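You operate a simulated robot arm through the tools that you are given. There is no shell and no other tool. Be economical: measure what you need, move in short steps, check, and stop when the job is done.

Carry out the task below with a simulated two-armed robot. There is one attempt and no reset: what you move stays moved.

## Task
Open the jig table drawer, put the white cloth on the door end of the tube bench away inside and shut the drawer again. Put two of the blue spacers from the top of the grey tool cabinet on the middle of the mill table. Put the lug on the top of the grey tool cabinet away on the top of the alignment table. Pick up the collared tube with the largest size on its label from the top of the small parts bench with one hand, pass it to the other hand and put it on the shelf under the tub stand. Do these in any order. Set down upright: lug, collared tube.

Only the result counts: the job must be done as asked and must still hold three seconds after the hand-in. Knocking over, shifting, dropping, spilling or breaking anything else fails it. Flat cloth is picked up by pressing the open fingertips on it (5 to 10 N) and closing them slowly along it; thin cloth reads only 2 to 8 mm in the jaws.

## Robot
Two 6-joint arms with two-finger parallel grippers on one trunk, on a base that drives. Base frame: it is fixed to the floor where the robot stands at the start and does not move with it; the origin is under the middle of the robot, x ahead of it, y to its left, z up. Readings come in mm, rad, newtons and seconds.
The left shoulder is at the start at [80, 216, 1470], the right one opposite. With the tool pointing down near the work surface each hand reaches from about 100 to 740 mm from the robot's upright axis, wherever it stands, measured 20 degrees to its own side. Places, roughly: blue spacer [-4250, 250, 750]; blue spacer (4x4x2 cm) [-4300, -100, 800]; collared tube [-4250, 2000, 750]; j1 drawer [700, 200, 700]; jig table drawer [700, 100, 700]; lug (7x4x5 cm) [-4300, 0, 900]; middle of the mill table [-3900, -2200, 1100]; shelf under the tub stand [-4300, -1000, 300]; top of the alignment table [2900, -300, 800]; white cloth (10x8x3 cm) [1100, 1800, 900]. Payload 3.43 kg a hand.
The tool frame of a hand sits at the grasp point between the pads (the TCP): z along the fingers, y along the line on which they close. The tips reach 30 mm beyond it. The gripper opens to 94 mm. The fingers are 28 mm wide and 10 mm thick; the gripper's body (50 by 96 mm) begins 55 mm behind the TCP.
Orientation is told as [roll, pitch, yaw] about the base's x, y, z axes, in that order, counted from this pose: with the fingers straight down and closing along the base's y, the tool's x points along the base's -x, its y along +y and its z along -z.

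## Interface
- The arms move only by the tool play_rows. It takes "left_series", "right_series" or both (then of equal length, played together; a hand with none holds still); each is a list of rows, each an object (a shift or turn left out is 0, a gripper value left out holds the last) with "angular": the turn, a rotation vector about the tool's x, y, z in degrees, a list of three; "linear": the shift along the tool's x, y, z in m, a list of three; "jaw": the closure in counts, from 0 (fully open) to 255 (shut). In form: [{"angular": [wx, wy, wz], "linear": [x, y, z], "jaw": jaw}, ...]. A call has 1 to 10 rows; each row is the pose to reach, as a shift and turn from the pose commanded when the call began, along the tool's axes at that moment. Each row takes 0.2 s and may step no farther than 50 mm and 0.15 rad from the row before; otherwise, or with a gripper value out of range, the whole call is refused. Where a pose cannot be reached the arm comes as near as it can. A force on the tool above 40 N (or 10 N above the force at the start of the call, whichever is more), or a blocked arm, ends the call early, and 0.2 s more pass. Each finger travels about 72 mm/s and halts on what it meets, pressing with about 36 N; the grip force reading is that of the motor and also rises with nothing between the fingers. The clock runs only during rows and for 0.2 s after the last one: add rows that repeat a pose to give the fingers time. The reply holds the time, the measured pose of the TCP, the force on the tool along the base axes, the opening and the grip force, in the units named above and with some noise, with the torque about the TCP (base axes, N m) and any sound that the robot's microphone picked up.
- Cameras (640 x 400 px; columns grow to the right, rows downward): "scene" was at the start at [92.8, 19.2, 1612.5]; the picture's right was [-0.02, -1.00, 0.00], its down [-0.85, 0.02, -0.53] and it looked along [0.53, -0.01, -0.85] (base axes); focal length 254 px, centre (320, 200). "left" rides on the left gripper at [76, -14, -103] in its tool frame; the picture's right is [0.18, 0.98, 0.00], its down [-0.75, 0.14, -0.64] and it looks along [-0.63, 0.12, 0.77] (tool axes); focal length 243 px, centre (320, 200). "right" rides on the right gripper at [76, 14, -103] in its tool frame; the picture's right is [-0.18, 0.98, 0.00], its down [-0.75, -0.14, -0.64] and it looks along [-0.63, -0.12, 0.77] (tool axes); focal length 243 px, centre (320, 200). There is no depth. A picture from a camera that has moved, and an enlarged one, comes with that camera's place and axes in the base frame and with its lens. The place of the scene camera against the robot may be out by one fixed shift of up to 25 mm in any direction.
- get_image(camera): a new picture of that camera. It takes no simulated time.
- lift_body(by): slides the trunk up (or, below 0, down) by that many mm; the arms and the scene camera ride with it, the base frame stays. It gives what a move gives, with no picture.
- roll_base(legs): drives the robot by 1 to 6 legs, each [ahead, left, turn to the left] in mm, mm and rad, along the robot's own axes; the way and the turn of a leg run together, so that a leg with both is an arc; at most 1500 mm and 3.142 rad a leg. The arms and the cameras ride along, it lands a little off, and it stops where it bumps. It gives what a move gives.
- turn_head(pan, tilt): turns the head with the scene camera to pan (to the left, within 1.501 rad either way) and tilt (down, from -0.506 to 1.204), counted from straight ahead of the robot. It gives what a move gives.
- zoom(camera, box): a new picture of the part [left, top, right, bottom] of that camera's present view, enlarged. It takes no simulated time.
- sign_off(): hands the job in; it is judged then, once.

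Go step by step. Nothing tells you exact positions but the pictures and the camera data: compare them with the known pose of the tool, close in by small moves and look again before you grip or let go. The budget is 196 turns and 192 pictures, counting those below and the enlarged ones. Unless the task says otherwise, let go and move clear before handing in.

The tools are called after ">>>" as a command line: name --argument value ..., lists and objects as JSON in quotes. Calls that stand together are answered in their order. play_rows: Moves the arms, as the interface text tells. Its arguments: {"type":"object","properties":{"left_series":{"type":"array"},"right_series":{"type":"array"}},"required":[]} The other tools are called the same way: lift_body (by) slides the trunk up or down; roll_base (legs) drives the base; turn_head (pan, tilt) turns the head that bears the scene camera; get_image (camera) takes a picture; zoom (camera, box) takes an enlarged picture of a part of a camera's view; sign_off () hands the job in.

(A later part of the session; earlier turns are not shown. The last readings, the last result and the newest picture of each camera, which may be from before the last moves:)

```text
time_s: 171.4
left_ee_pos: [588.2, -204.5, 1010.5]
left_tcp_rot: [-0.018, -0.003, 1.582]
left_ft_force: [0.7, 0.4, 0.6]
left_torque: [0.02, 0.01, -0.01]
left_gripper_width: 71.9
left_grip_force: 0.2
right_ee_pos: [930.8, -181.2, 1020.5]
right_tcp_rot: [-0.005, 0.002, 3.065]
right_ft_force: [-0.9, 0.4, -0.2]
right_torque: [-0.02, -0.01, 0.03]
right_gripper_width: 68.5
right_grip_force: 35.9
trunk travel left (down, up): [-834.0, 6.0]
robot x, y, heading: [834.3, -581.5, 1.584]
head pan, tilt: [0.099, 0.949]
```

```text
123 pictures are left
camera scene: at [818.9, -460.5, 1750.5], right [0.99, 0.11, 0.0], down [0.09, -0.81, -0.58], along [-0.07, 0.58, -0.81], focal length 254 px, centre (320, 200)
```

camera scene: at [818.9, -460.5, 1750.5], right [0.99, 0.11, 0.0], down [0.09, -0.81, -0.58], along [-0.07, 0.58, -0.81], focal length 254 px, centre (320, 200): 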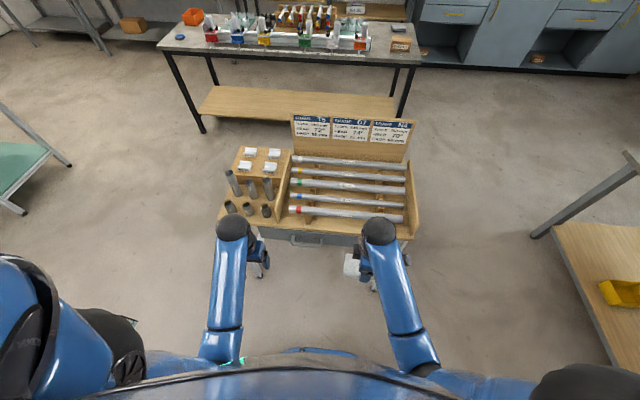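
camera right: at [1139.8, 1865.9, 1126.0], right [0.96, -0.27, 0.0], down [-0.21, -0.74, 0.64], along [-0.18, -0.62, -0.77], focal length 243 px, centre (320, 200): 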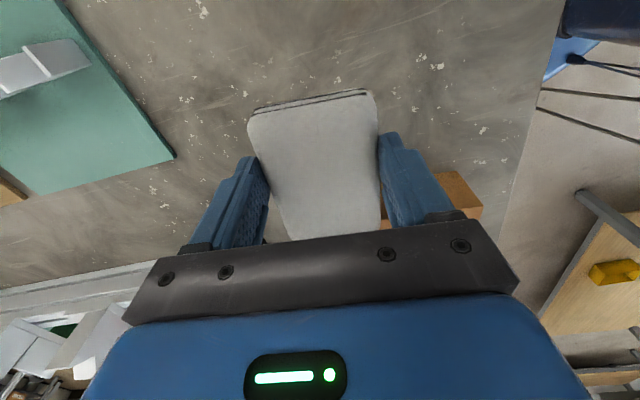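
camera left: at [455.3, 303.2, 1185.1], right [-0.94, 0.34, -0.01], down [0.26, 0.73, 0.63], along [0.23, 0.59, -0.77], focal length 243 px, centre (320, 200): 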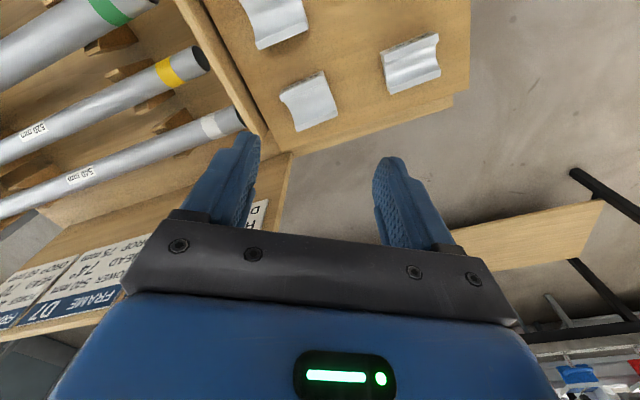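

The base touched something on the left (its half-width is ~350 mm). Nudge right, lower the trunk, and turn the left gripper.

>>> roll_base --legs '[[0, -25, -0.015]]'

>>> lift_body --by -200

>>> play_rows --left_series '[{"angular": [0, 0, 8.5], "jaw": 130}, {"angular": [0, 0, 17]}, {"angular": [0, 0, 25.5]}, {"angular": [0, 0, 34]}, {"angular": [0, 0, 42.5]}, {"angular": [0, 0, 51]}, {"angular": [0, 0, 59.5]}, {"angular": [0, 0, 68]}, {"angular": [0, 0, 76.5]}, {"angular": [0, 0, 85]}]'

>>> get_image --camera "left"

```text
time_s: 172.2
left_ee_pos: [613.5, -202.0, 1008.3]
left_tcp_rot: [-0.023, -0.003, 1.568]
left_ft_force: [-0.9, 0.1, 0.2]
left_torque: [0.02, -0.04, -0.01]
left_gripper_width: 71.8
left_grip_force: 0.0
right_ee_pos: [957.0, -182.2, 1022.9]
right_tcp_rot: [-0.006, 0.007, 3.049]
right_ft_force: [0.2, -0.6, 0.2]
right_torque: [0.03, -0.03, 0.01]
right_gripper_width: 68.9
right_grip_force: 36.2
trunk travel left (down, up): [-834.0, 6.0]
robot x, y, heading: [860.0, -586.0, 1.571]
head pan, tilt: [0.099, 0.949]
```

```text
time_s: 174.3
left_ee_pos: [620.0, -202.1, 810.0]
left_tcp_rot: [-0.017, -0.003, 1.567]
left_ft_force: [0.3, -0.3, -0.2]
left_torque: [0.03, 0.0, -0.01]
left_gripper_width: 72.1
left_grip_force: 0.0
right_ee_pos: [961.3, -180.9, 821.8]
right_tcp_rot: [-0.007, 0.0, 3.05]
right_ft_force: [-0.4, 0.2, -0.1]
right_torque: [-0.01, 0.05, -0.01]
right_gripper_width: 68.7
right_grip_force: 36.0
trunk travel left (down, up): [-634.0, 206.0]
robot x, y, heading: [858.7, -583.3, 1.571]
head pan, tilt: [0.099, 0.949]
```

```text
time_s: 176.6
left_ee_pos: [620.4, -200.5, 810.4]
left_tcp_rot: [0.001, -0.017, 0.079]
left_ft_force: [-0.7, 0.1, -0.3]
left_torque: [0.01, 0.0, 0.0]
left_gripper_width: 46.0
left_grip_force: 0.0
right_ee_pos: [962.8, -181.3, 821.7]
right_tcp_rot: [-0.004, -0.002, 3.051]
right_ft_force: [0.2, -0.1, -0.1]
right_torque: [0.0, 0.01, -0.04]
right_gripper_width: 68.7
right_grip_force: 36.4
trunk travel left (down, up): [-634.0, 206.0]
robot x, y, heading: [858.5, -582.3, 1.577]
head pan, tilt: [0.099, 0.949]
```

```text
122 pictures are left
camera left: at [541.4, -223.2, 911.7], right [-0.26, 0.96, 0.0], down [0.73, 0.2, 0.66], along [0.63, 0.17, -0.76], focal length 243 px, centre (320, 200)
```

left: 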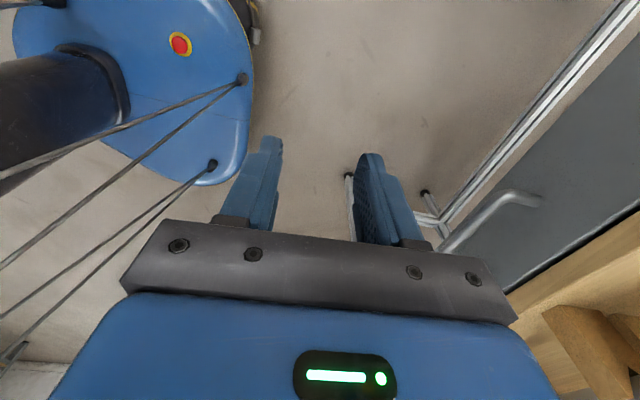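

The robot's own base and the handle are visible; handle bar ≈(645–765, 8, 716). Move to a tilted pre-grasp above it.

>>> play_rows --left_series '[{"linear": [-0.015, 0.027, -0.025], "angular": [-3, 0, 1]}, {"linear": [-0.03, 0.054, -0.025], "angular": [-6, 0, 2]}, {"linear": [-0.046, 0.08, -0.025], "angular": [-9, 0, 3]}, {"linear": [-0.062, 0.108, -0.025], "angular": [-12, 0, 4]}, {"linear": [-0.078, 0.136, -0.025], "angular": [-15, 0, 4.5]}, {"linear": [-0.093, 0.163, -0.025], "angular": [-15, 0, 4.5]}, {"linear": [-0.093, 0.163, -0.025], "angular": [-15, 0, 4.5]}]'

>>> get_image --camera "left"

```text
time_s: 178.2
left_ee_pos: [696.9, -31.3, 837.0]
left_tcp_rot: [0.266, -0.007, 0.005]
left_ft_force: [0.1, -0.8, 0.3]
left_torque: [0.0, -0.02, 0.01]
left_gripper_width: 46.2
left_grip_force: 0.1
right_ee_pos: [960.7, -182.9, 822.2]
right_tcp_rot: [-0.005, 0.0, 3.049]
right_ft_force: [1.1, 0.2, -0.8]
right_torque: [-0.02, 0.01, 0.0]
right_gripper_width: 69.0
right_grip_force: 35.9
trunk travel left (down, up): [-634.0, 206.0]
robot x, y, heading: [861.2, -584.6, 1.569]
head pan, tilt: [0.099, 0.949]
```

```text
121 pictures are left
camera left: at [619.6, -73.2, 931.9], right [-0.19, 0.95, 0.26], down [0.75, -0.03, 0.66], along [0.63, 0.32, -0.7], focal length 243 px, centre (320, 200)
```

left: 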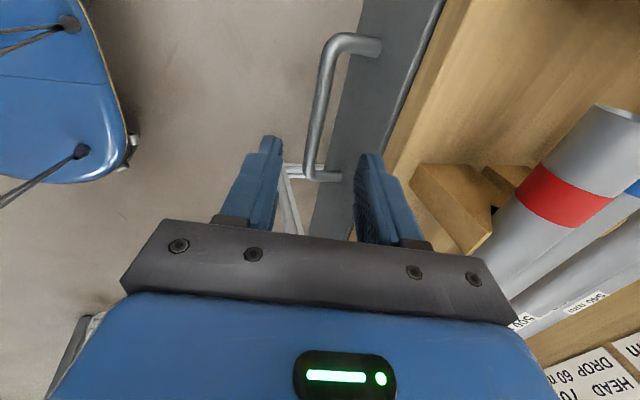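

Bar at y≈3.5. Descend along the finger axis onto it and close.

>>> play_rows --left_series '[{"linear": [-0.008, -0.004, 0.03]}, {"linear": [-0.008, -0.004, 0.06]}, {"linear": [-0.008, -0.004, 0.09]}, {"linear": [-0.008, -0.004, 0.111]}, {"linear": [-0.008, -0.004, 0.111]}]'

>>> get_image --camera "left"

```text
time_s: 179.3
left_ee_pos: [707.0, -4.7, 729.4]
left_tcp_rot: [0.265, -0.006, 0.004]
left_ft_force: [-0.2, 0.3, -0.2]
left_torque: [0.03, 0.01, 0.0]
left_gripper_width: 46.2
left_grip_force: 0.1
right_ee_pos: [960.7, -181.4, 821.6]
right_tcp_rot: [-0.004, 0.001, 3.05]
right_ft_force: [-0.1, 0.0, -0.4]
right_torque: [-0.01, -0.01, -0.01]
right_gripper_width: 68.9
right_grip_force: 35.9
trunk travel left (down, up): [-634.0, 206.0]
robot x, y, heading: [863.8, -586.4, 1.572]
head pan, tilt: [0.099, 0.949]
```

```text
120 pictures are left
camera left: at [628.4, -48.0, 824.7], right [-0.19, 0.95, 0.26], down [0.75, -0.03, 0.66], along [0.63, 0.32, -0.7], focal length 243 px, centre (320, 200)
```

left: 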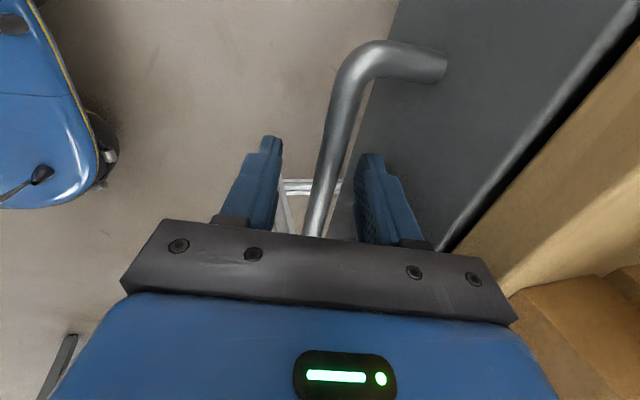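

The bar is between the fingers. Close.

>>> play_rows --left_series '[{"jaw": 180}, {"jaw": 220}, {"jaw": 255}, {}, {}]'

```text
time_s: 180.6
left_ee_pos: [706.0, -5.4, 729.4]
left_tcp_rot: [0.265, -0.007, 0.004]
left_ft_force: [-1.8, 0.0, 2.1]
left_torque: [0.02, 0.3, -1.31]
left_gripper_width: 13.8
left_grip_force: 45.2
right_ee_pos: [960.6, -182.4, 820.8]
right_tcp_rot: [-0.005, 0.0, 3.05]
right_ft_force: [0.0, -0.3, 0.8]
right_torque: [0.01, -0.05, -0.02]
right_gripper_width: 68.5
right_grip_force: 35.4
trunk travel left (down, up): [-634.0, 206.0]
robot x, y, heading: [862.3, -582.7, 1.569]
head pan, tilt: [0.099, 0.949]
```

Gripped on the handle. Pull the drawer toward −y in small steps.

>>> play_rows --left_series '[{"linear": [0, -0.0145, -0.0039]}, {"linear": [0, -0.0338, -0.0092]}, {"linear": [0, -0.053, -0.0144]}, {"linear": [0, -0.0772, -0.021]}, {"linear": [0, -0.1013, -0.0275]}, {"linear": [0, -0.1255, -0.034]}, {"linear": [0, -0.1496, -0.0406]}, {"linear": [0, -0.1737, -0.0472]}, {"linear": [0, -0.193, -0.0524]}]'

>>> get_image --camera "scene"

```text
time_s: 182.6
left_ee_pos: [704.9, -208.9, 730.7]
left_tcp_rot: [0.265, -0.007, 0.007]
left_ft_force: [-14.8, -0.6, 19.7]
left_torque: [0.01, 0.27, -1.25]
left_gripper_width: 13.7
left_grip_force: 45.5
right_ee_pos: [960.5, -183.2, 822.8]
right_tcp_rot: [-0.007, 0.003, 3.05]
right_ft_force: [-0.5, -0.1, -0.8]
right_torque: [0.01, 0.01, 0.01]
right_gripper_width: 68.6
right_grip_force: 36.2
trunk travel left (down, up): [-634.0, 206.0]
robot x, y, heading: [863.0, -579.8, 1.573]
head pan, tilt: [0.099, 0.949]
```

```text
119 pictures are left
camera scene: at [844.5, -463.4, 1550.8], right [0.99, 0.1, 0.0], down [0.08, -0.81, -0.58], along [-0.06, 0.58, -0.81], focal length 254 px, centre (320, 200)
```

scene: 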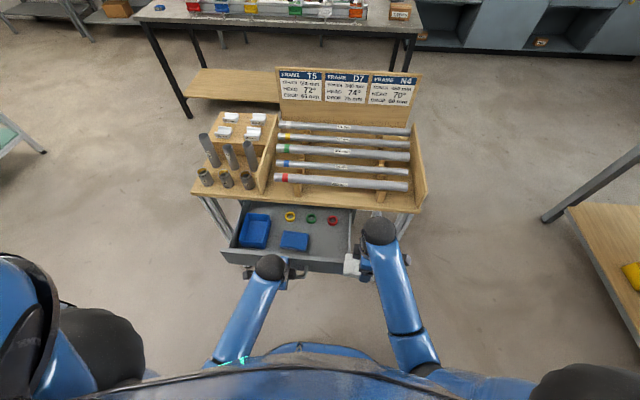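

Drawer is open ~204 mm; it has contents. Zoom to find a free spot.

>>> zoom --camera "scene" --box '[210, 180, 380, 290]'

>>> get_image --camera "right"

```text
3.64 times, centred on (295, 235) of scene
camera zoom: at [844.5, -463.4, 1550.8], right [0.99, 0.1, 0.0], down [0.08, -0.81, -0.58], along [-0.06, 0.58, -0.81], focal length 925 px, centre (411, 73)
```

zoom: 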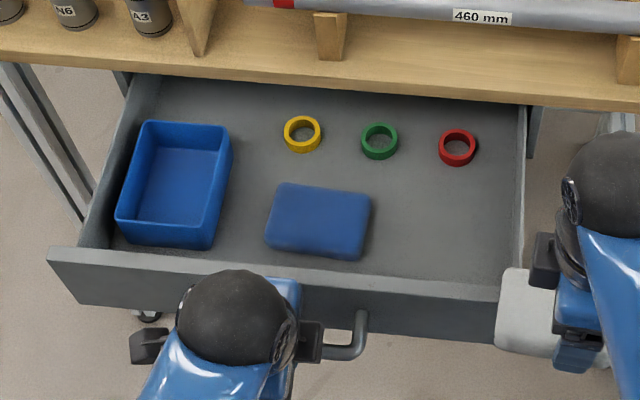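

```text
117 pictures are left
camera right: at [1035.2, -205.0, 925.9], right [-0.27, -0.96, -0.01], down [-0.74, 0.2, 0.64], along [-0.62, 0.18, -0.77], focal length 243 px, centre (320, 200)
```

right: 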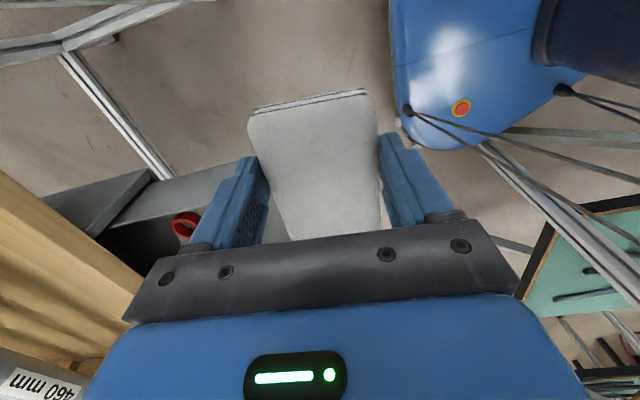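

Free spot: right part of the drawer, around (833,-78). Move the cloth over it at the present height.

>>> play_rows --right_series '[{"linear": [-0.035, -0.024, 0]}, {"linear": [-0.07, -0.048, 0]}, {"linear": [-0.105, -0.072, 0]}, {"linear": [-0.137, -0.093, 0]}, {"linear": [-0.137, -0.093, 0]}]'

>>> get_image --camera "right"

>>> zoom --camera "scene" --box '[210, 180, 380, 290]'

```text
time_s: 183.8
left_ee_pos: [706.2, -207.5, 730.0]
left_tcp_rot: [0.267, -0.008, 0.005]
left_ft_force: [-18.6, 0.1, 21.3]
left_torque: [0.05, 0.43, -1.21]
left_gripper_width: 14.1
left_grip_force: 45.1
right_ee_pos: [831.6, -78.3, 823.6]
right_tcp_rot: [-0.006, 0.001, 3.051]
right_ft_force: [0.2, -1.1, -0.6]
right_torque: [0.0, -0.02, -0.01]
right_gripper_width: 68.7
right_grip_force: 35.8
trunk travel left (down, up): [-634.0, 206.0]
robot x, y, heading: [860.0, -583.9, 1.567]
head pan, tilt: [0.099, 0.949]
```

```text
116 pictures are left
camera right: at [906.7, -100.1, 926.7], right [-0.27, -0.96, -0.01], down [-0.74, 0.21, 0.64], along [-0.62, 0.18, -0.77], focal length 243 px, centre (320, 200)
```

right: 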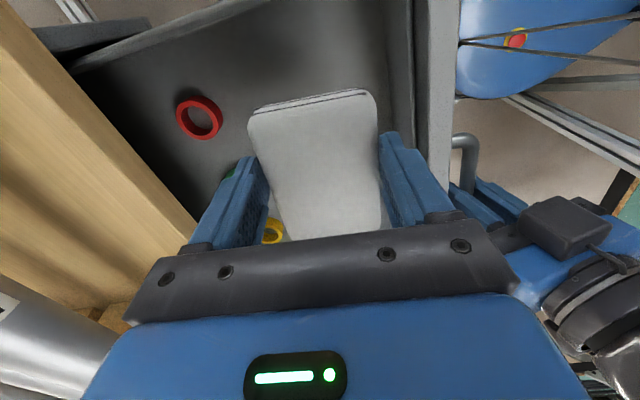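

```text
3.64 times, centred on (295, 235) of scene
camera zoom: at [844.1, -462.7, 1550.7], right [0.99, 0.1, 0.0], down [0.08, -0.81, -0.58], along [-0.06, 0.58, -0.81], focal length 925 px, centre (411, 73)
```

zoom: 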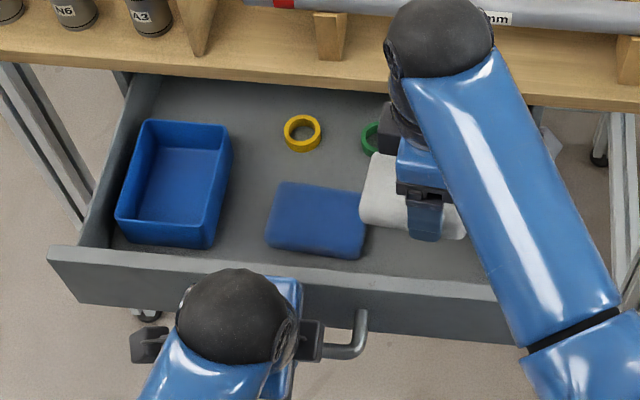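

Positions look right. Lower the cloth into the drawer.

>>> play_rows --right_series '[{"linear": [0.003, 0, 0.03]}, {"linear": [0.005, 0, 0.06]}, {"linear": [0.005, 0, 0.08]}, {"linear": [0.005, 0, 0.085]}]'

>>> get_image --camera "right"

```text
time_s: 184.8
left_ee_pos: [706.9, -206.9, 730.7]
left_tcp_rot: [0.266, -0.007, 0.004]
left_ft_force: [-18.5, -0.5, 22.3]
left_torque: [0.05, 0.51, -1.19]
left_gripper_width: 13.9
left_grip_force: 45.2
right_ee_pos: [837.1, -77.5, 737.5]
right_tcp_rot: [-0.006, 0.003, 3.052]
right_ft_force: [0.5, 0.3, -0.9]
right_torque: [0.0, -0.01, -0.03]
right_gripper_width: 68.9
right_grip_force: 36.1
trunk travel left (down, up): [-634.0, 206.0]
robot x, y, heading: [863.5, -583.9, 1.573]
head pan, tilt: [0.099, 0.949]
```

```text
114 pictures are left
camera right: at [912.3, -99.1, 841.0], right [-0.27, -0.96, -0.01], down [-0.74, 0.2, 0.64], along [-0.62, 0.18, -0.77], focal length 243 px, centre (320, 200)
```

right: 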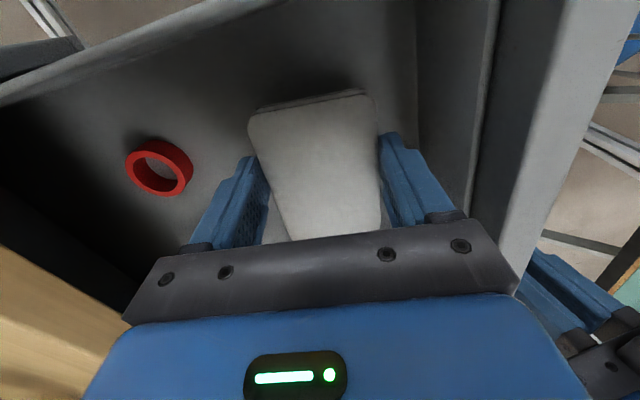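

>>> play_rows --right_series '[{"linear": [0, 0, 0.008]}, {"linear": [0, 0, 0.014]}]'

```text
time_s: 185.3
left_ee_pos: [706.6, -207.9, 730.3]
left_tcp_rot: [0.267, -0.008, 0.005]
left_ft_force: [-19.5, 2.3, 20.1]
left_torque: [0.05, 0.43, -1.17]
left_gripper_width: 13.9
left_grip_force: 45.1
right_ee_pos: [837.4, -76.7, 723.4]
right_tcp_rot: [-0.008, 0.002, 3.051]
right_ft_force: [0.7, -1.5, 3.6]
right_torque: [-0.19, 0.18, 0.12]
right_gripper_width: 68.8
right_grip_force: 35.8
trunk travel left (down, up): [-634.0, 206.0]
robot x, y, heading: [860.4, -580.0, 1.569]
head pan, tilt: [0.099, 0.949]
```

Contact with the drawer floor. Release and rise.

>>> play_rows --right_series '[{"linear": [0, 0, 0.002], "jaw": 50}, {"linear": [0, 0, 0.002], "jaw": 25}, {"linear": [0, 0, 0.002]}, {"linear": [0, 0, -0.03]}, {"linear": [0, 0, -0.07]}, {"linear": [0, 0, -0.1]}]'

>>> get_image --camera "right"

```text
time_s: 186.8
left_ee_pos: [706.0, -207.8, 730.8]
left_tcp_rot: [0.268, -0.006, 0.005]
left_ft_force: [-18.3, -0.9, 21.7]
left_torque: [0.04, 0.59, -1.13]
left_gripper_width: 14.1
left_grip_force: 44.6
right_ee_pos: [836.2, -79.6, 824.6]
right_tcp_rot: [-0.006, 0.002, 3.051]
right_ft_force: [-0.3, -0.4, -0.9]
right_torque: [0.02, 0.03, -0.01]
right_gripper_width: 84.6
right_grip_force: 0.1
trunk travel left (down, up): [-634.0, 206.0]
robot x, y, heading: [858.5, -585.3, 1.57]
head pan, tilt: [0.099, 0.949]
```

```text
113 pictures are left
camera right: at [911.8, -99.7, 927.8], right [-0.27, -0.96, -0.01], down [-0.74, 0.21, 0.64], along [-0.62, 0.18, -0.77], focal length 243 px, centre (320, 200)
```

right: 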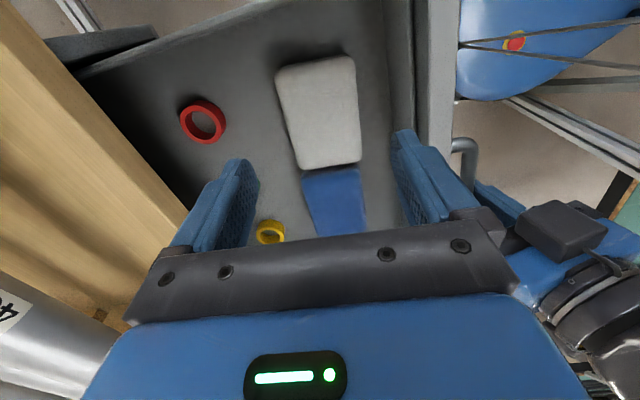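

The cloth lies in the drawer. Retract the right hand, then push the drawer shut with the left.

>>> play_rows --right_series '[{"linear": [0.035, 0.024, -0.02]}, {"linear": [0.07, 0.048, -0.04]}, {"linear": [0.105, 0.072, -0.04]}, {"linear": [0.137, 0.1, -0.04]}, {"linear": [0.15, 0.12, -0.04]}]'

>>> play_rows --left_series '[{"linear": [0, 0.0193, 0.0052]}, {"linear": [0, 0.0434, 0.0118]}, {"linear": [0, 0.0676, 0.0184]}, {"linear": [0, 0.0917, 0.025]}, {"linear": [0, 0.1158, 0.0314]}, {"linear": [0, 0.14, 0.038]}, {"linear": [0, 0.164, 0.0445]}, {"linear": [0, 0.183, 0.0497]}, {"linear": [0, 0.193, 0.0524]}]'

>>> zoom --camera "scene" --box '[190, 160, 400, 290]'

```text
time_s: 187.9
left_ee_pos: [706.6, -207.7, 730.9]
left_tcp_rot: [0.265, -0.007, 0.006]
left_ft_force: [-17.9, -1.3, 18.6]
left_torque: [0.12, 0.64, -1.16]
left_gripper_width: 14.1
left_grip_force: 45.0
right_ee_pos: [975.2, -211.8, 837.2]
right_tcp_rot: [-0.01, 0.0, 3.05]
right_ft_force: [0.1, 0.3, -0.3]
right_torque: [-0.01, 0.02, -0.01]
right_gripper_width: 84.7
right_grip_force: 0.1
right hand out of reach, approached as far as the arm can: row 2, 3, 4, 5
trunk travel left (down, up): [-634.0, 206.0]
robot x, y, heading: [858.1, -582.0, 1.568]
head pan, tilt: [0.099, 0.949]
```

```text
time_s: 189.9
left_ee_pos: [706.5, -7.2, 730.0]
left_tcp_rot: [0.266, -0.01, 0.007]
left_ft_force: [-7.5, 0.2, 10.3]
left_torque: [-0.03, 0.24, -1.28]
left_gripper_width: 14.1
left_grip_force: 44.7
right_ee_pos: [974.8, -211.3, 836.9]
right_tcp_rot: [-0.007, -0.001, 3.049]
right_ft_force: [0.1, -0.8, 0.5]
right_torque: [-0.01, 0.03, -0.03]
right_gripper_width: 84.7
right_grip_force: 0.1
trunk travel left (down, up): [-634.0, 206.0]
robot x, y, heading: [859.3, -584.2, 1.569]
head pan, tilt: [0.099, 0.949]
```

```text
3.05 times, centred on (295, 225) of scene
camera zoom: at [845.7, -461.7, 1550.6], right [0.99, 0.1, 0.0], down [0.08, -0.81, -0.58], along [-0.06, 0.58, -0.81], focal length 775 px, centre (396, 124)
```

zoom: 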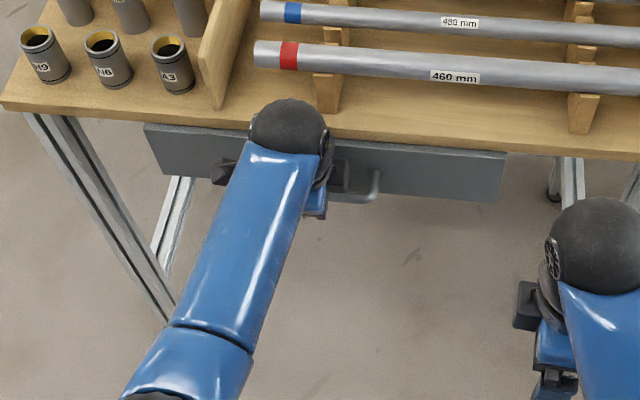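

Almost shut (2 mm left); push a few mm more.

>>> play_rows --left_series '[{"linear": [0, 0.003, 0.001]}, {"linear": [0, 0.006, 0.0016]}, {"linear": [0, 0.006, 0.0016]}]'

```text
time_s: 190.8
left_ee_pos: [706.3, 0.1, 728.7]
left_tcp_rot: [0.268, -0.009, 0.006]
left_ft_force: [-4.3, -3.2, 10.8]
left_torque: [0.01, -0.07, -1.31]
left_gripper_width: 14.0
left_grip_force: 45.3
right_ee_pos: [976.1, -212.4, 837.7]
right_tcp_rot: [-0.01, -0.001, 3.048]
right_ft_force: [0.4, 0.8, 0.4]
right_torque: [0.02, -0.02, 0.0]
right_gripper_width: 84.7
right_grip_force: 0.0
trunk travel left (down, up): [-634.0, 206.0]
robot x, y, heading: [858.6, -585.7, 1.569]
head pan, tilt: [0.099, 0.949]
```

>>> play_rows --left_series '[{"linear": [0, 0.003, 0.001]}, {"linear": [0, 0.006, 0.0016]}, {"linear": [0, 0.006, 0.0016]}]'

```text
time_s: 191.6
left_ee_pos: [706.8, -1.2, 731.2]
left_tcp_rot: [0.262, -0.006, 0.006]
left_ft_force: [0.6, -34.1, 14.2]
left_torque: [-0.32, -0.15, -1.33]
left_gripper_width: 13.8
left_grip_force: 45.2
right_ee_pos: [975.5, -215.8, 838.8]
right_tcp_rot: [-0.014, -0.003, 3.05]
right_ft_force: [0.5, -0.3, -0.1]
right_torque: [-0.04, 0.02, 0.0]
right_gripper_width: 84.7
right_grip_force: 0.0
trunk travel left (down, up): [-634.0, 206.0]
robot x, y, heading: [861.8, -584.6, 1.569]
head pan, tilt: [0.099, 0.949]
```

Fully shut (34 N resistance). Relax, open, and retreat up along the fingers.

>>> play_rows --left_series '[{"linear": [0, -0.006, -0.0016]}, {"linear": [0, -0.006, -0.0016], "jaw": 190}, {"linear": [0, -0.006, -0.0016], "jaw": 130}, {"linear": [0, -0.006, -0.0016]}, {"linear": [0, -0.008, -0.03]}, {"linear": [0, -0.01, -0.06]}, {"linear": [0, -0.02, -0.1]}, {"linear": [0, -0.04, -0.12]}]'

>>> get_image --camera "left"

```text
time_s: 193.3
left_ee_pos: [706.1, -64.6, 835.7]
left_tcp_rot: [0.265, -0.007, 0.005]
left_ft_force: [-0.2, -1.2, -0.3]
left_torque: [0.04, 0.0, -0.03]
left_gripper_width: 46.2
left_grip_force: 0.1
right_ee_pos: [975.5, -211.8, 837.5]
right_tcp_rot: [-0.008, -0.001, 3.051]
right_ft_force: [0.1, 0.1, -0.4]
right_torque: [0.01, -0.03, -0.01]
right_gripper_width: 85.0
right_grip_force: 0.1
trunk travel left (down, up): [-634.0, 206.0]
robot x, y, heading: [862.9, -582.2, 1.575]
head pan, tilt: [0.099, 0.949]
```

```text
111 pictures are left
camera left: at [628.7, -106.8, 930.1], right [-0.19, 0.95, 0.26], down [0.75, -0.03, 0.66], along [0.63, 0.32, -0.7], focal length 243 px, centre (320, 200)
```

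left: 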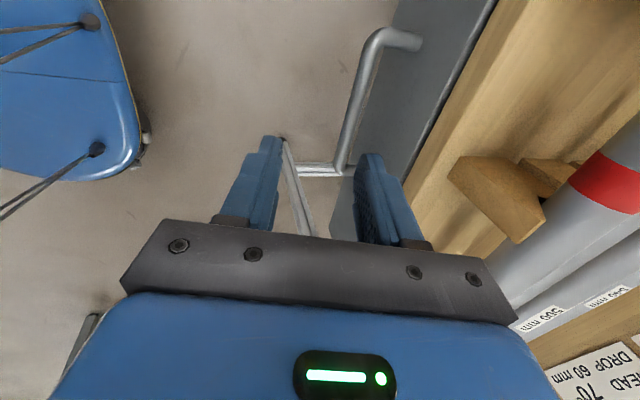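

Drawer shut, cloth inside. Now tuck both hands for the drive.

>>> play_rows --left_series '[{"linear": [0, -0.03, -0.006], "angular": [5, 0, 0]}, {"linear": [0, -0.06, -0.012], "angular": [10, 0, 0]}, {"linear": [0, -0.09, -0.02], "angular": [15, 0, 0]}, {"linear": [0, -0.12, -0.03], "angular": [15, 0, 0]}, {"linear": [0, -0.145, -0.038], "angular": [15, 0, 0]}]' --right_series '[{"angular": [0, 0, 8.5]}, {"angular": [0, 0, 17]}, {"angular": [0, 0, 25.5]}, {"angular": [0, 0, 34]}, {"angular": [0, 0, 42.5]}]'

>>> play_rows --left_series '[{"angular": [0, 0, -8.5]}, {"angular": [0, 0, -17]}, {"angular": [0, 0, -25.5]}, {"angular": [0, 0, -34]}, {"angular": [0, 0, -42.5]}, {"angular": [0, 0, -51]}, {"angular": [0, 0, -59.5]}, {"angular": [0, 0, -68]}, {"angular": [0, 0, -76.5]}, {"angular": [0, 0, -85]}]' --right_series '[{"angular": [0, 0, 8.5]}, {"angular": [0, 0, 17]}, {"angular": [0, 0, 25.5]}, {"angular": [0, 0, 34]}, {"angular": [0, 0, 42]}, {"angular": [0, 0, 42]}, {"angular": [0, 0, 42]}, {"angular": [0, 0, 42]}, {"angular": [0, 0, 42]}, {"angular": [0, 0, 42]}]'

>>> roll_base --legs '[[0, -840, 0], [0, 0, 1.571], [0, -1470, 0], [950, 0, 0], [950, 0, 0]]'

>>> turn_head --pan 0.3 --tilt 0.45

>>> get_image --camera "scene"

```text
time_s: 194.6
left_ee_pos: [706.6, -214.5, 833.7]
left_tcp_rot: [0.002, -0.007, 0.004]
left_ft_force: [0.5, 0.2, -0.5]
left_torque: [-0.04, -0.03, -0.01]
left_gripper_width: 46.1
left_grip_force: 0.2
right_ee_pos: [976.9, -211.6, 835.3]
right_tcp_rot: [-0.005, -0.005, 2.305]
right_ft_force: [0.0, 0.3, -0.3]
right_torque: [-0.01, 0.01, -0.01]
right_gripper_width: 84.7
right_grip_force: 0.1
trunk travel left (down, up): [-634.0, 206.0]
robot x, y, heading: [863.4, -585.4, 1.569]
head pan, tilt: [0.099, 0.949]
```

```text
time_s: 196.8
left_ee_pos: [706.3, -213.7, 833.5]
left_tcp_rot: [-0.007, -0.004, 1.493]
left_ft_force: [0.8, 0.5, 0.3]
left_torque: [-0.01, 0.0, 0.02]
left_gripper_width: 45.9
left_grip_force: 0.1
right_ee_pos: [976.3, -209.6, 836.7]
right_tcp_rot: [0.0, -0.006, 1.575]
right_ft_force: [0.1, -0.1, 0.0]
right_torque: [0.0, -0.01, -0.01]
right_gripper_width: 84.8
right_grip_force: 0.2
trunk travel left (down, up): [-634.0, 206.0]
robot x, y, heading: [861.0, -581.2, 1.571]
head pan, tilt: [0.099, 0.949]
```

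```text
time_s: 221.0
left_ee_pos: [-572.5, 653.2, 833.8]
left_tcp_rot: [-0.007, -0.002, 3.098]
left_ft_force: [-0.2, 1.1, 0.0]
left_torque: [0.0, 0.0, -0.01]
left_gripper_width: 46.0
left_grip_force: 0.1
right_ee_pos: [-586.4, 923.2, 837.6]
right_tcp_rot: [0.0, -0.007, -3.097]
right_ft_force: [-0.3, -0.2, -1.3]
right_torque: [-0.04, 0.01, 0.0]
right_gripper_width: 84.7
right_grip_force: 0.0
trunk travel left (down, up): [-634.0, 206.0]
robot x, y, heading: [-209.4, 820.5, -3.1]
head pan, tilt: [0.099, 0.949]
```

```text
time_s: 222.0
left_ee_pos: [-573.5, 653.0, 834.2]
left_tcp_rot: [-0.009, -0.002, 3.1]
left_ft_force: [-0.1, -0.5, -0.1]
left_torque: [0.0, 0.0, -0.01]
left_gripper_width: 46.5
left_grip_force: 0.0
right_ee_pos: [-586.8, 923.9, 836.9]
right_tcp_rot: [0.001, -0.006, -3.098]
right_ft_force: [-0.1, 0.3, -0.5]
right_torque: [-0.03, -0.01, 0.01]
right_gripper_width: 84.9
right_grip_force: 0.1
trunk travel left (down, up): [-634.0, 206.0]
robot x, y, heading: [-207.6, 825.3, -3.099]
head pan, tilt: [0.3, 0.45]
```

```text
110 pictures are left
camera scene: at [-332.8, 810.6, 1592.4], right [-0.33, 0.94, 0.0], down [0.41, 0.15, -0.9], along [-0.85, -0.3, -0.44], focal length 254 px, centre (320, 200)
```

scene: 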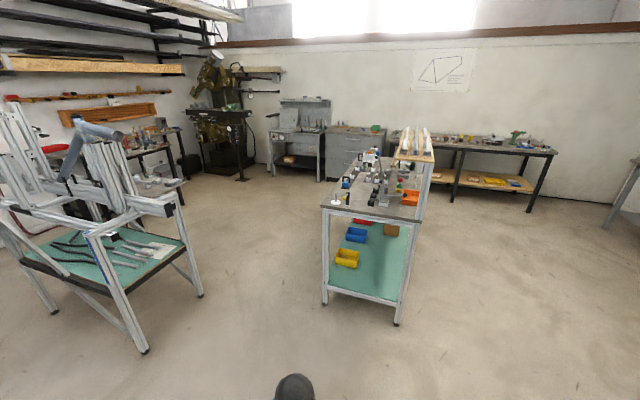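

I see the grey cabinet straight across, tub stand to its left, small parts bench to the right. Drive through the aisle at y≈-100.

>>> roll_base --legs '[[0, 0, -0.042], [0, 925, 0], [1450, 0, 0], [1450, 0, 0]]'

>>> turn_head --pan 0.0 --tilt 0.5

>>> get_image --camera "scene"

```text
time_s: 240.9
left_ee_pos: [-3498.8, -229.9, 834.3]
left_tcp_rot: [-0.007, -0.006, 3.047]
left_ft_force: [0.6, 0.4, -0.6]
left_torque: [-0.01, 0.0, -0.04]
left_gripper_width: 46.2
left_grip_force: 0.2
right_ee_pos: [-3497.4, 41.2, 836.0]
right_tcp_rot: [0.0, -0.007, 3.133]
right_ft_force: [-0.2, 0.3, -1.0]
right_torque: [-0.02, -0.03, 0.04]
right_gripper_width: 84.5
right_grip_force: 0.0
trunk travel left (down, up): [-634.0, 206.0]
robot x, y, heading: [-3127.0, -77.5, 3.128]
head pan, tilt: [0.3, 0.45]
```

```text
time_s: 241.7
left_ee_pos: [-3497.3, -227.6, 833.7]
left_tcp_rot: [-0.006, -0.004, 3.046]
left_ft_force: [-0.5, -0.5, 0.4]
left_torque: [0.01, -0.02, -0.01]
left_gripper_width: 46.0
left_grip_force: 0.0
right_ee_pos: [-3498.0, 41.1, 835.7]
right_tcp_rot: [-0.001, -0.005, 3.133]
right_ft_force: [0.9, -1.0, -0.4]
right_torque: [0.01, 0.0, 0.04]
right_gripper_width: 84.6
right_grip_force: 0.0
trunk travel left (down, up): [-634.0, 206.0]
robot x, y, heading: [-3128.7, -77.5, 3.131]
head pan, tilt: [0.0, 0.499]
```

```text
109 pictures are left
camera scene: at [-3254.4, -57.3, 1588.0], right [0.01, 1.0, 0.0], down [0.48, -0.01, -0.88], along [-0.88, 0.01, -0.48], focal length 254 px, centre (320, 200)
```

scene: 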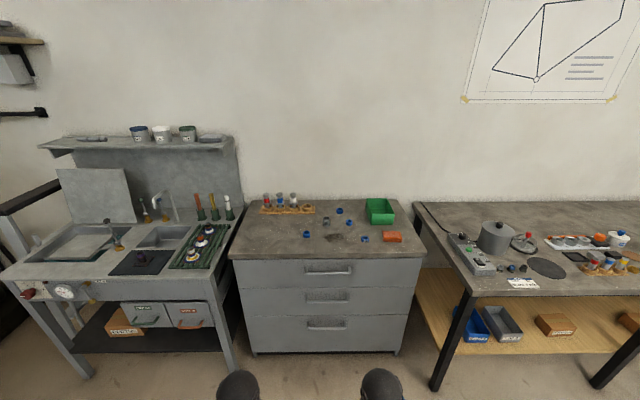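

Facing the grey cabinet with blue spacers on top. Zoom in on its top and the others.

>>> zoom --camera "scene" --box '[230, 180, 420, 270]'

>>> zoom --camera "scene" --box '[0, 240, 250, 390]'

```text
3.37 times, centred on (325, 225) of scene
camera zoom: at [-3254.4, -57.3, 1588.0], right [0.01, 1.0, 0.0], down [0.48, -0.01, -0.88], along [-0.88, 0.01, -0.48], focal length 857 px, centre (303, 116)
```

zoom: 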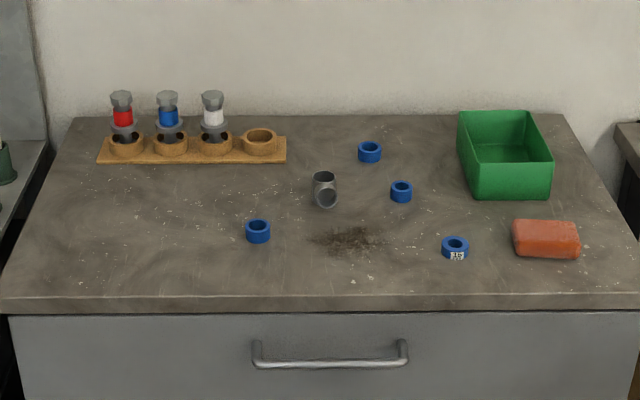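

```text
2.56 times, centred on (125, 315) of scene
camera zoom: at [-3254.4, -57.3, 1588.0], right [0.01, 1.0, 0.0], down [0.48, -0.01, -0.88], along [-0.88, 0.01, -0.48], focal length 651 px, centre (819, -94)
```

zoom: 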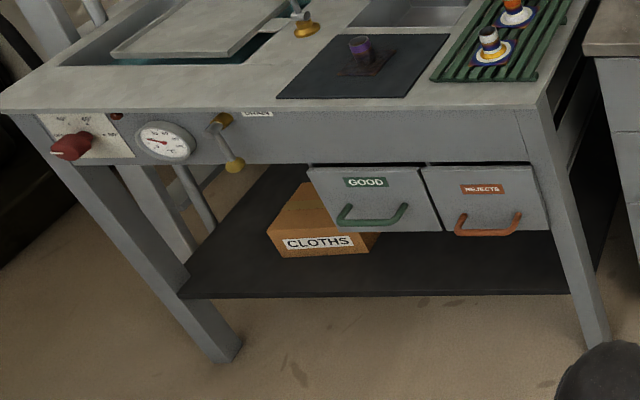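

Four blue spacers and the grey lug are on the cabinet. Raise the trunk 150 and approach so both hands can take the two near spacers.

>>> lift_body --by 150

>>> roll_base --legs '[[560, -105, 0.01]]'

>>> turn_head --pan 0.0 --tilt 0.95

>>> get_image --camera "scene"

>>> get_image --camera "left"

>>> get_image --camera "right"

```text
time_s: 243.4
left_ee_pos: [-3497.8, -229.0, 984.6]
left_tcp_rot: [-0.008, -0.003, 3.047]
left_ft_force: [0.1, 1.4, 0.0]
left_torque: [-0.02, 0.01, -0.01]
left_gripper_width: 46.2
left_grip_force: 0.0
right_ee_pos: [-3497.6, 42.5, 984.9]
right_tcp_rot: [-0.001, -0.006, 3.131]
right_ft_force: [0.2, 0.2, -0.5]
right_torque: [0.01, -0.01, 0.01]
right_gripper_width: 84.9
right_grip_force: 0.1
trunk travel left (down, up): [-784.0, 56.0]
robot x, y, heading: [-3129.6, -81.7, 3.126]
head pan, tilt: [0.0, 0.499]
```

```text
time_s: 246.7
left_ee_pos: [-4061.5, -123.8, 984.2]
left_tcp_rot: [-0.008, -0.004, 3.058]
left_ft_force: [1.0, -0.8, -0.7]
left_torque: [0.06, 0.02, 0.0]
left_gripper_width: 45.7
left_grip_force: 0.1
right_ee_pos: [-4063.2, 147.9, 987.1]
right_tcp_rot: [-0.002, -0.007, -3.143]
right_ft_force: [0.1, 0.9, 0.2]
right_torque: [0.01, 0.0, 0.0]
right_gripper_width: 84.8
right_grip_force: 0.2
trunk travel left (down, up): [-784.0, 56.0]
robot x, y, heading: [-3690.3, 27.1, 3.135]
head pan, tilt: [0.0, 0.499]
```

```text
time_s: 247.6
left_ee_pos: [-4062.1, -123.0, 982.4]
left_tcp_rot: [-0.007, -0.005, 3.057]
left_ft_force: [-0.3, 0.5, 0.3]
left_torque: [-0.01, -0.03, -0.02]
left_gripper_width: 46.3
left_grip_force: 0.1
right_ee_pos: [-4064.2, 147.6, 985.4]
right_tcp_rot: [-0.001, -0.004, -3.143]
right_ft_force: [0.5, -0.7, 0.1]
right_torque: [-0.02, 0.0, 0.0]
right_gripper_width: 84.9
right_grip_force: 0.2
trunk travel left (down, up): [-784.0, 56.0]
robot x, y, heading: [-3691.6, 30.6, 3.136]
head pan, tilt: [0.0, 0.949]
```

```text
106 pictures are left
camera scene: at [-3802.3, 50.6, 1700.5], right [0.0, 1.0, 0.0], down [0.81, 0.0, -0.58], along [-0.58, 0.0, -0.81], focal length 254 px, centre (320, 200)
```

scene: 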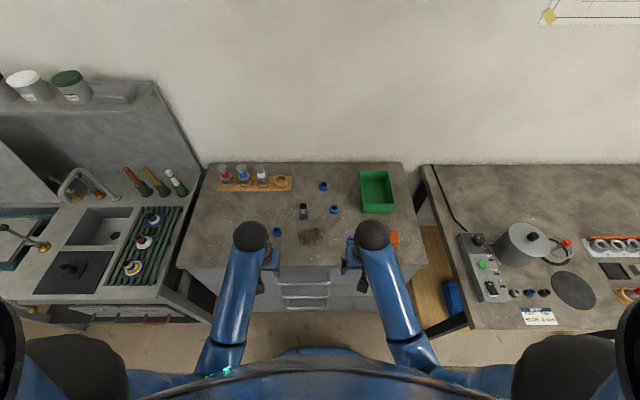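

```text
105 pictures are left
camera left: at [-3986.4, -117.3, 1085.5], right [0.1, -0.99, -0.01], down [-0.76, -0.08, 0.64], along [-0.64, -0.06, -0.77], focal length 243 px, centre (320, 200)
```

left: 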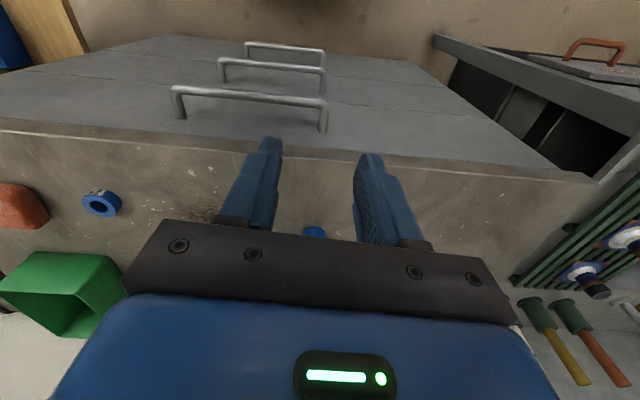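

```text
104 pictures are left
camera right: at [-3987.6, 133.2, 1088.6], right [-0.18, -0.98, 0.0], down [-0.75, 0.14, 0.65], along [-0.64, 0.12, -0.76], focal length 243 px, centre (320, 200)
```

right: 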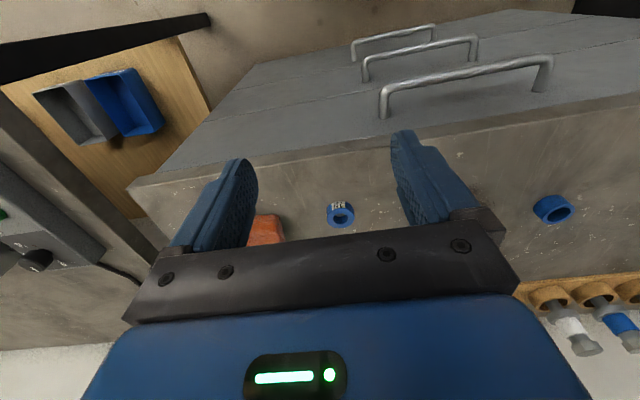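

Cabinet top z≈830; spacers at about (-4267,-139) for the left and (-4224,149) for the right. Move both over them.

>>> play_rows --left_series '[{"linear": [-0.04, 0.006, 0], "jaw": 65}, {"linear": [-0.08, 0.012, 0]}, {"linear": [-0.12, 0.02, 0]}, {"linear": [-0.16, 0.026, 0.0]}, {"linear": [-0.203, 0.033, 0.01]}, {"linear": [-0.203, 0.033, 0.05]}, {"linear": [-0.203, 0.033, 0.07]}]' --right_series '[{"linear": [-0.03, 0, 0], "jaw": 65}, {"linear": [-0.06, 0, 0]}, {"linear": [-0.09, 0, 0]}, {"linear": [-0.12, 0, 0.0]}, {"linear": [-0.16, -0.001, 0.01]}, {"linear": [-0.1605, -0.001, 0.05]}, {"linear": [-0.1605, -0.001, 0.07]}]'

>>> get_image --camera "left"

>>> get_image --camera "right"

```text
time_s: 249.2
left_ee_pos: [-4266.8, -139.0, 913.9]
left_tcp_rot: [-0.009, -0.005, 3.056]
left_ft_force: [0.7, 0.6, -0.2]
left_torque: [0.0, 0.01, -0.02]
left_gripper_width: 70.2
left_grip_force: 0.0
right_ee_pos: [-4223.9, 148.4, 916.9]
right_tcp_rot: [0.0, -0.006, -3.141]
right_ft_force: [-0.1, -0.6, 1.1]
right_torque: [-0.01, -0.01, -0.01]
right_gripper_width: 70.2
right_grip_force: 0.1
trunk travel left (down, up): [-784.0, 56.0]
robot x, y, heading: [-3694.0, 29.1, 3.134]
head pan, tilt: [0.0, 0.949]
```

```text
103 pictures are left
camera left: at [-4190.1, -132.5, 1016.7], right [0.1, -0.99, -0.01], down [-0.76, -0.08, 0.64], along [-0.64, -0.06, -0.76], focal length 243 px, centre (320, 200)
```

left: 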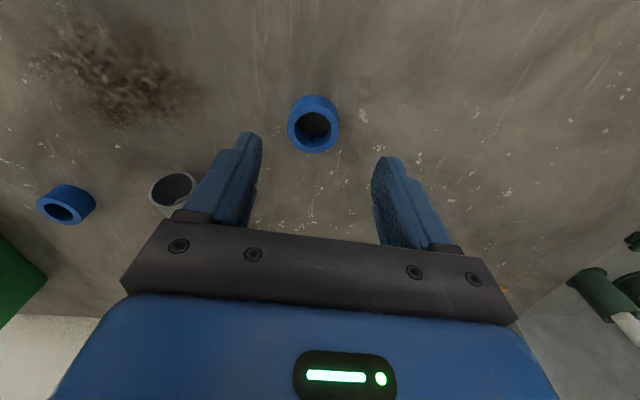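

```text
102 pictures are left
camera right: at [-4146.3, 134.0, 1020.2], right [-0.18, -0.98, 0.0], down [-0.75, 0.14, 0.65], along [-0.64, 0.12, -0.76], focal length 243 px, centre (320, 200)
```

right: 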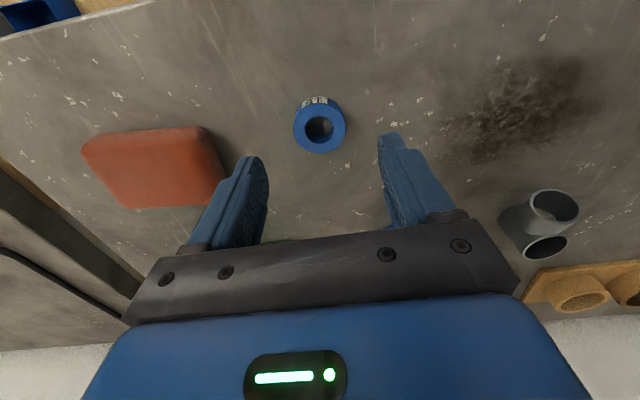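

Both rings are centred within a few mm. Descend and grip.

>>> play_rows --left_series '[{"linear": [0.0036, -0.0048, 0.02]}, {"linear": [0.0036, -0.0048, 0.04]}, {"linear": [0.0036, -0.0048, 0.051]}, {"linear": [0.0036, -0.0048, 0.051], "jaw": 120}, {"linear": [0.0036, -0.0048, 0.051], "jaw": 180}, {"linear": [0.0036, -0.0048, 0.051], "jaw": 255}, {"linear": [0.0036, -0.0048, 0.051]}, {"linear": [0.0036, -0.0048, 0.051]}]' --right_series '[{"linear": [0.002, 0, 0.02]}, {"linear": [0.002, 0, 0.04]}, {"linear": [0.002, 0, 0.054]}, {"linear": [0.002, 0, 0.054], "jaw": 120}, {"linear": [0.002, 0, 0.054], "jaw": 180}, {"linear": [0.002, 0, 0.054], "jaw": 255}, {"linear": [0.002, 0, 0.054]}, {"linear": [0.002, 0, 0.054]}]'

```text
time_s: 250.5
left_ee_pos: [-4263.6, -138.6, 870.4]
left_tcp_rot: [0.0, -0.019, 3.063]
left_ft_force: [3.7, -6.5, 13.1]
left_torque: [-0.44, -0.25, 0.0]
left_gripper_width: 34.3
left_grip_force: 31.3
right_ee_pos: [-4222.6, 143.7, 870.7]
right_tcp_rot: [0.004, -0.02, -3.14]
right_ft_force: [9.6, -6.4, 24.6]
right_torque: [0.33, -0.6, -0.47]
right_gripper_width: 36.9
right_grip_force: 29.2
trunk travel left (down, up): [-784.0, 56.0]
robot x, y, heading: [-3689.4, 30.5, 3.14]
head pan, tilt: [0.0, 0.949]
stopped in row 6 (left hand): the force on the tool passed its limit at 43 N (the readings are from after the stop); the commanded pose is now the measured one
```

Both seem gripped (table top is ~840). Lift both and check.

>>> play_rows --left_series '[{"linear": [0, 0, 0], "jaw": 255}, {"linear": [0, 0, 0]}, {"linear": [0, 0, -0.03]}, {"linear": [0, 0, -0.07]}, {"linear": [0, 0, -0.1]}]' --right_series '[{"linear": [0, 0, 0], "jaw": 255}, {"linear": [0, 0, 0]}, {"linear": [0, 0, -0.03]}, {"linear": [0, 0, -0.07]}, {"linear": [0, 0, -0.1]}]'

>>> get_image --camera "left"

>>> get_image --camera "right"

```text
time_s: 251.7
left_ee_pos: [-4264.7, -137.5, 966.7]
left_tcp_rot: [-0.003, -0.011, 3.058]
left_ft_force: [0.0, -0.2, -0.3]
left_torque: [0.0, 0.02, 0.04]
left_gripper_width: 34.0
left_grip_force: 36.1
right_ee_pos: [-4223.5, 145.5, 966.0]
right_tcp_rot: [0.0, -0.014, -3.139]
right_ft_force: [-0.4, -0.4, -0.4]
right_torque: [0.0, -0.01, 0.0]
right_gripper_width: 36.7
right_grip_force: 35.8
trunk travel left (down, up): [-784.0, 56.0]
robot x, y, heading: [-3691.3, 29.1, 3.143]
head pan, tilt: [0.0, 0.949]
```

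```text
101 pictures are left
camera left: at [-4186.7, -131.1, 1068.3], right [0.1, -0.99, -0.01], down [-0.76, -0.08, 0.65], along [-0.65, -0.06, -0.76], focal length 243 px, centre (320, 200)
```

left: 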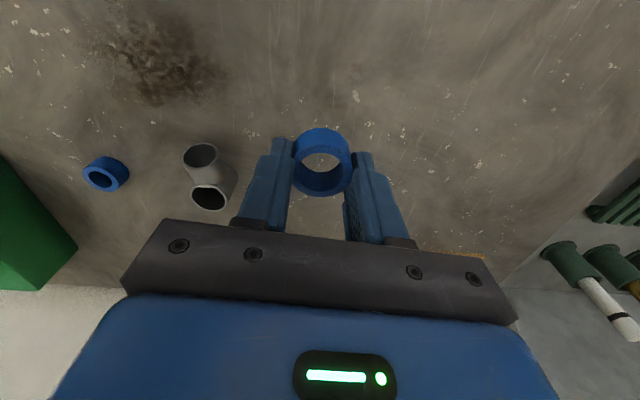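

```text
100 pictures are left
camera right: at [-4145.5, 132.7, 1067.9], right [-0.18, -0.98, 0.0], down [-0.74, 0.14, 0.65], along [-0.64, 0.12, -0.76], focal length 243 px, centre (320, 200)
```

right: 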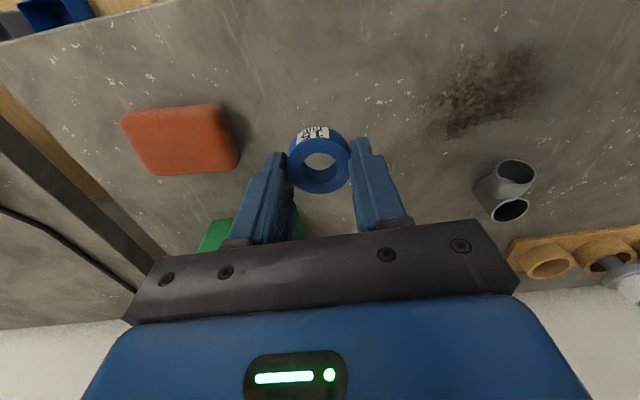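

Both spacers are held. Retract, back off and turn toward the mill.

>>> play_rows --left_series '[{"linear": [0.04, 0, 0]}, {"linear": [0.08, 0, 0]}, {"linear": [0.12, 0, 0]}, {"linear": [0.15, 0, 0]}]' --right_series '[{"linear": [0.04, 0, 0]}, {"linear": [0.08, 0, 0]}, {"linear": [0.11, 0, 0]}, {"linear": [0.11, 0, 0]}]'

>>> roll_base --legs '[[-400, 0, 0], [0, 0, 1.571], [700, 0, 0]]'

>>> turn_head --pan -0.4 --tilt 0.4

>>> get_image --camera "scene"

```text
time_s: 252.7
left_ee_pos: [-4117.0, -149.6, 964.1]
left_tcp_rot: [-0.004, -0.011, 3.06]
left_ft_force: [-0.8, 0.6, -0.6]
left_torque: [0.02, -0.04, 0.0]
left_gripper_width: 33.9
left_grip_force: 36.0
right_ee_pos: [-4115.3, 147.2, 962.3]
right_tcp_rot: [0.003, -0.012, -3.14]
right_ft_force: [-0.9, -0.4, -1.1]
right_torque: [0.04, 0.0, 0.0]
right_gripper_width: 36.7
right_grip_force: 35.8
trunk travel left (down, up): [-784.0, 56.0]
robot x, y, heading: [-3693.0, 31.0, 3.143]
head pan, tilt: [0.0, 0.949]
```

```text
time_s: 262.5
left_ee_pos: [-3113.6, -1095.8, 967.0]
left_tcp_rot: [-0.004, -0.011, -1.649]
left_ft_force: [-0.1, 0.5, 0.0]
left_torque: [-0.04, 0.01, 0.0]
left_gripper_width: 34.2
left_grip_force: 36.3
right_ee_pos: [-3411.1, -1095.3, 963.6]
right_tcp_rot: [0.001, -0.013, -1.566]
right_ft_force: [0.1, -0.5, -0.2]
right_torque: [-0.01, 0.04, -0.02]
right_gripper_width: 36.2
right_grip_force: 36.1
trunk travel left (down, up): [-784.0, 56.0]
robot x, y, heading: [-3291.7, -670.8, -1.569]
head pan, tilt: [0.0, 0.949]
```

```text
time_s: 263.4
left_ee_pos: [-3114.5, -1096.0, 964.9]
left_tcp_rot: [-0.004, -0.011, -1.651]
left_ft_force: [-0.7, -0.9, -0.2]
left_torque: [-0.01, 0.02, 0.0]
left_gripper_width: 34.0
left_grip_force: 35.6
right_ee_pos: [-3410.1, -1097.7, 963.1]
right_tcp_rot: [0.002, -0.013, -1.565]
right_ft_force: [-0.3, 0.6, 0.2]
right_torque: [0.04, -0.01, 0.03]
right_gripper_width: 36.4
right_grip_force: 36.0
trunk travel left (down, up): [-784.0, 56.0]
robot x, y, heading: [-3291.6, -671.1, -1.569]
head pan, tilt: [-0.4, 0.4]
```

```text
99 pictures are left
camera scene: at [-3336.1, -768.1, 1747.0], right [-0.92, 0.39, 0.0], down [0.15, 0.36, -0.92], along [-0.36, -0.85, -0.39], focal length 254 px, centre (320, 200)
```

scene: 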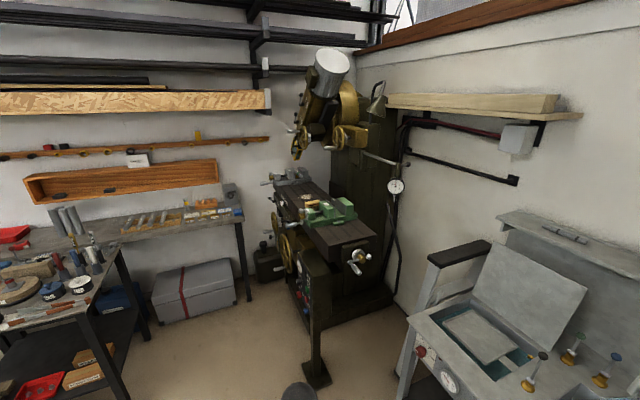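

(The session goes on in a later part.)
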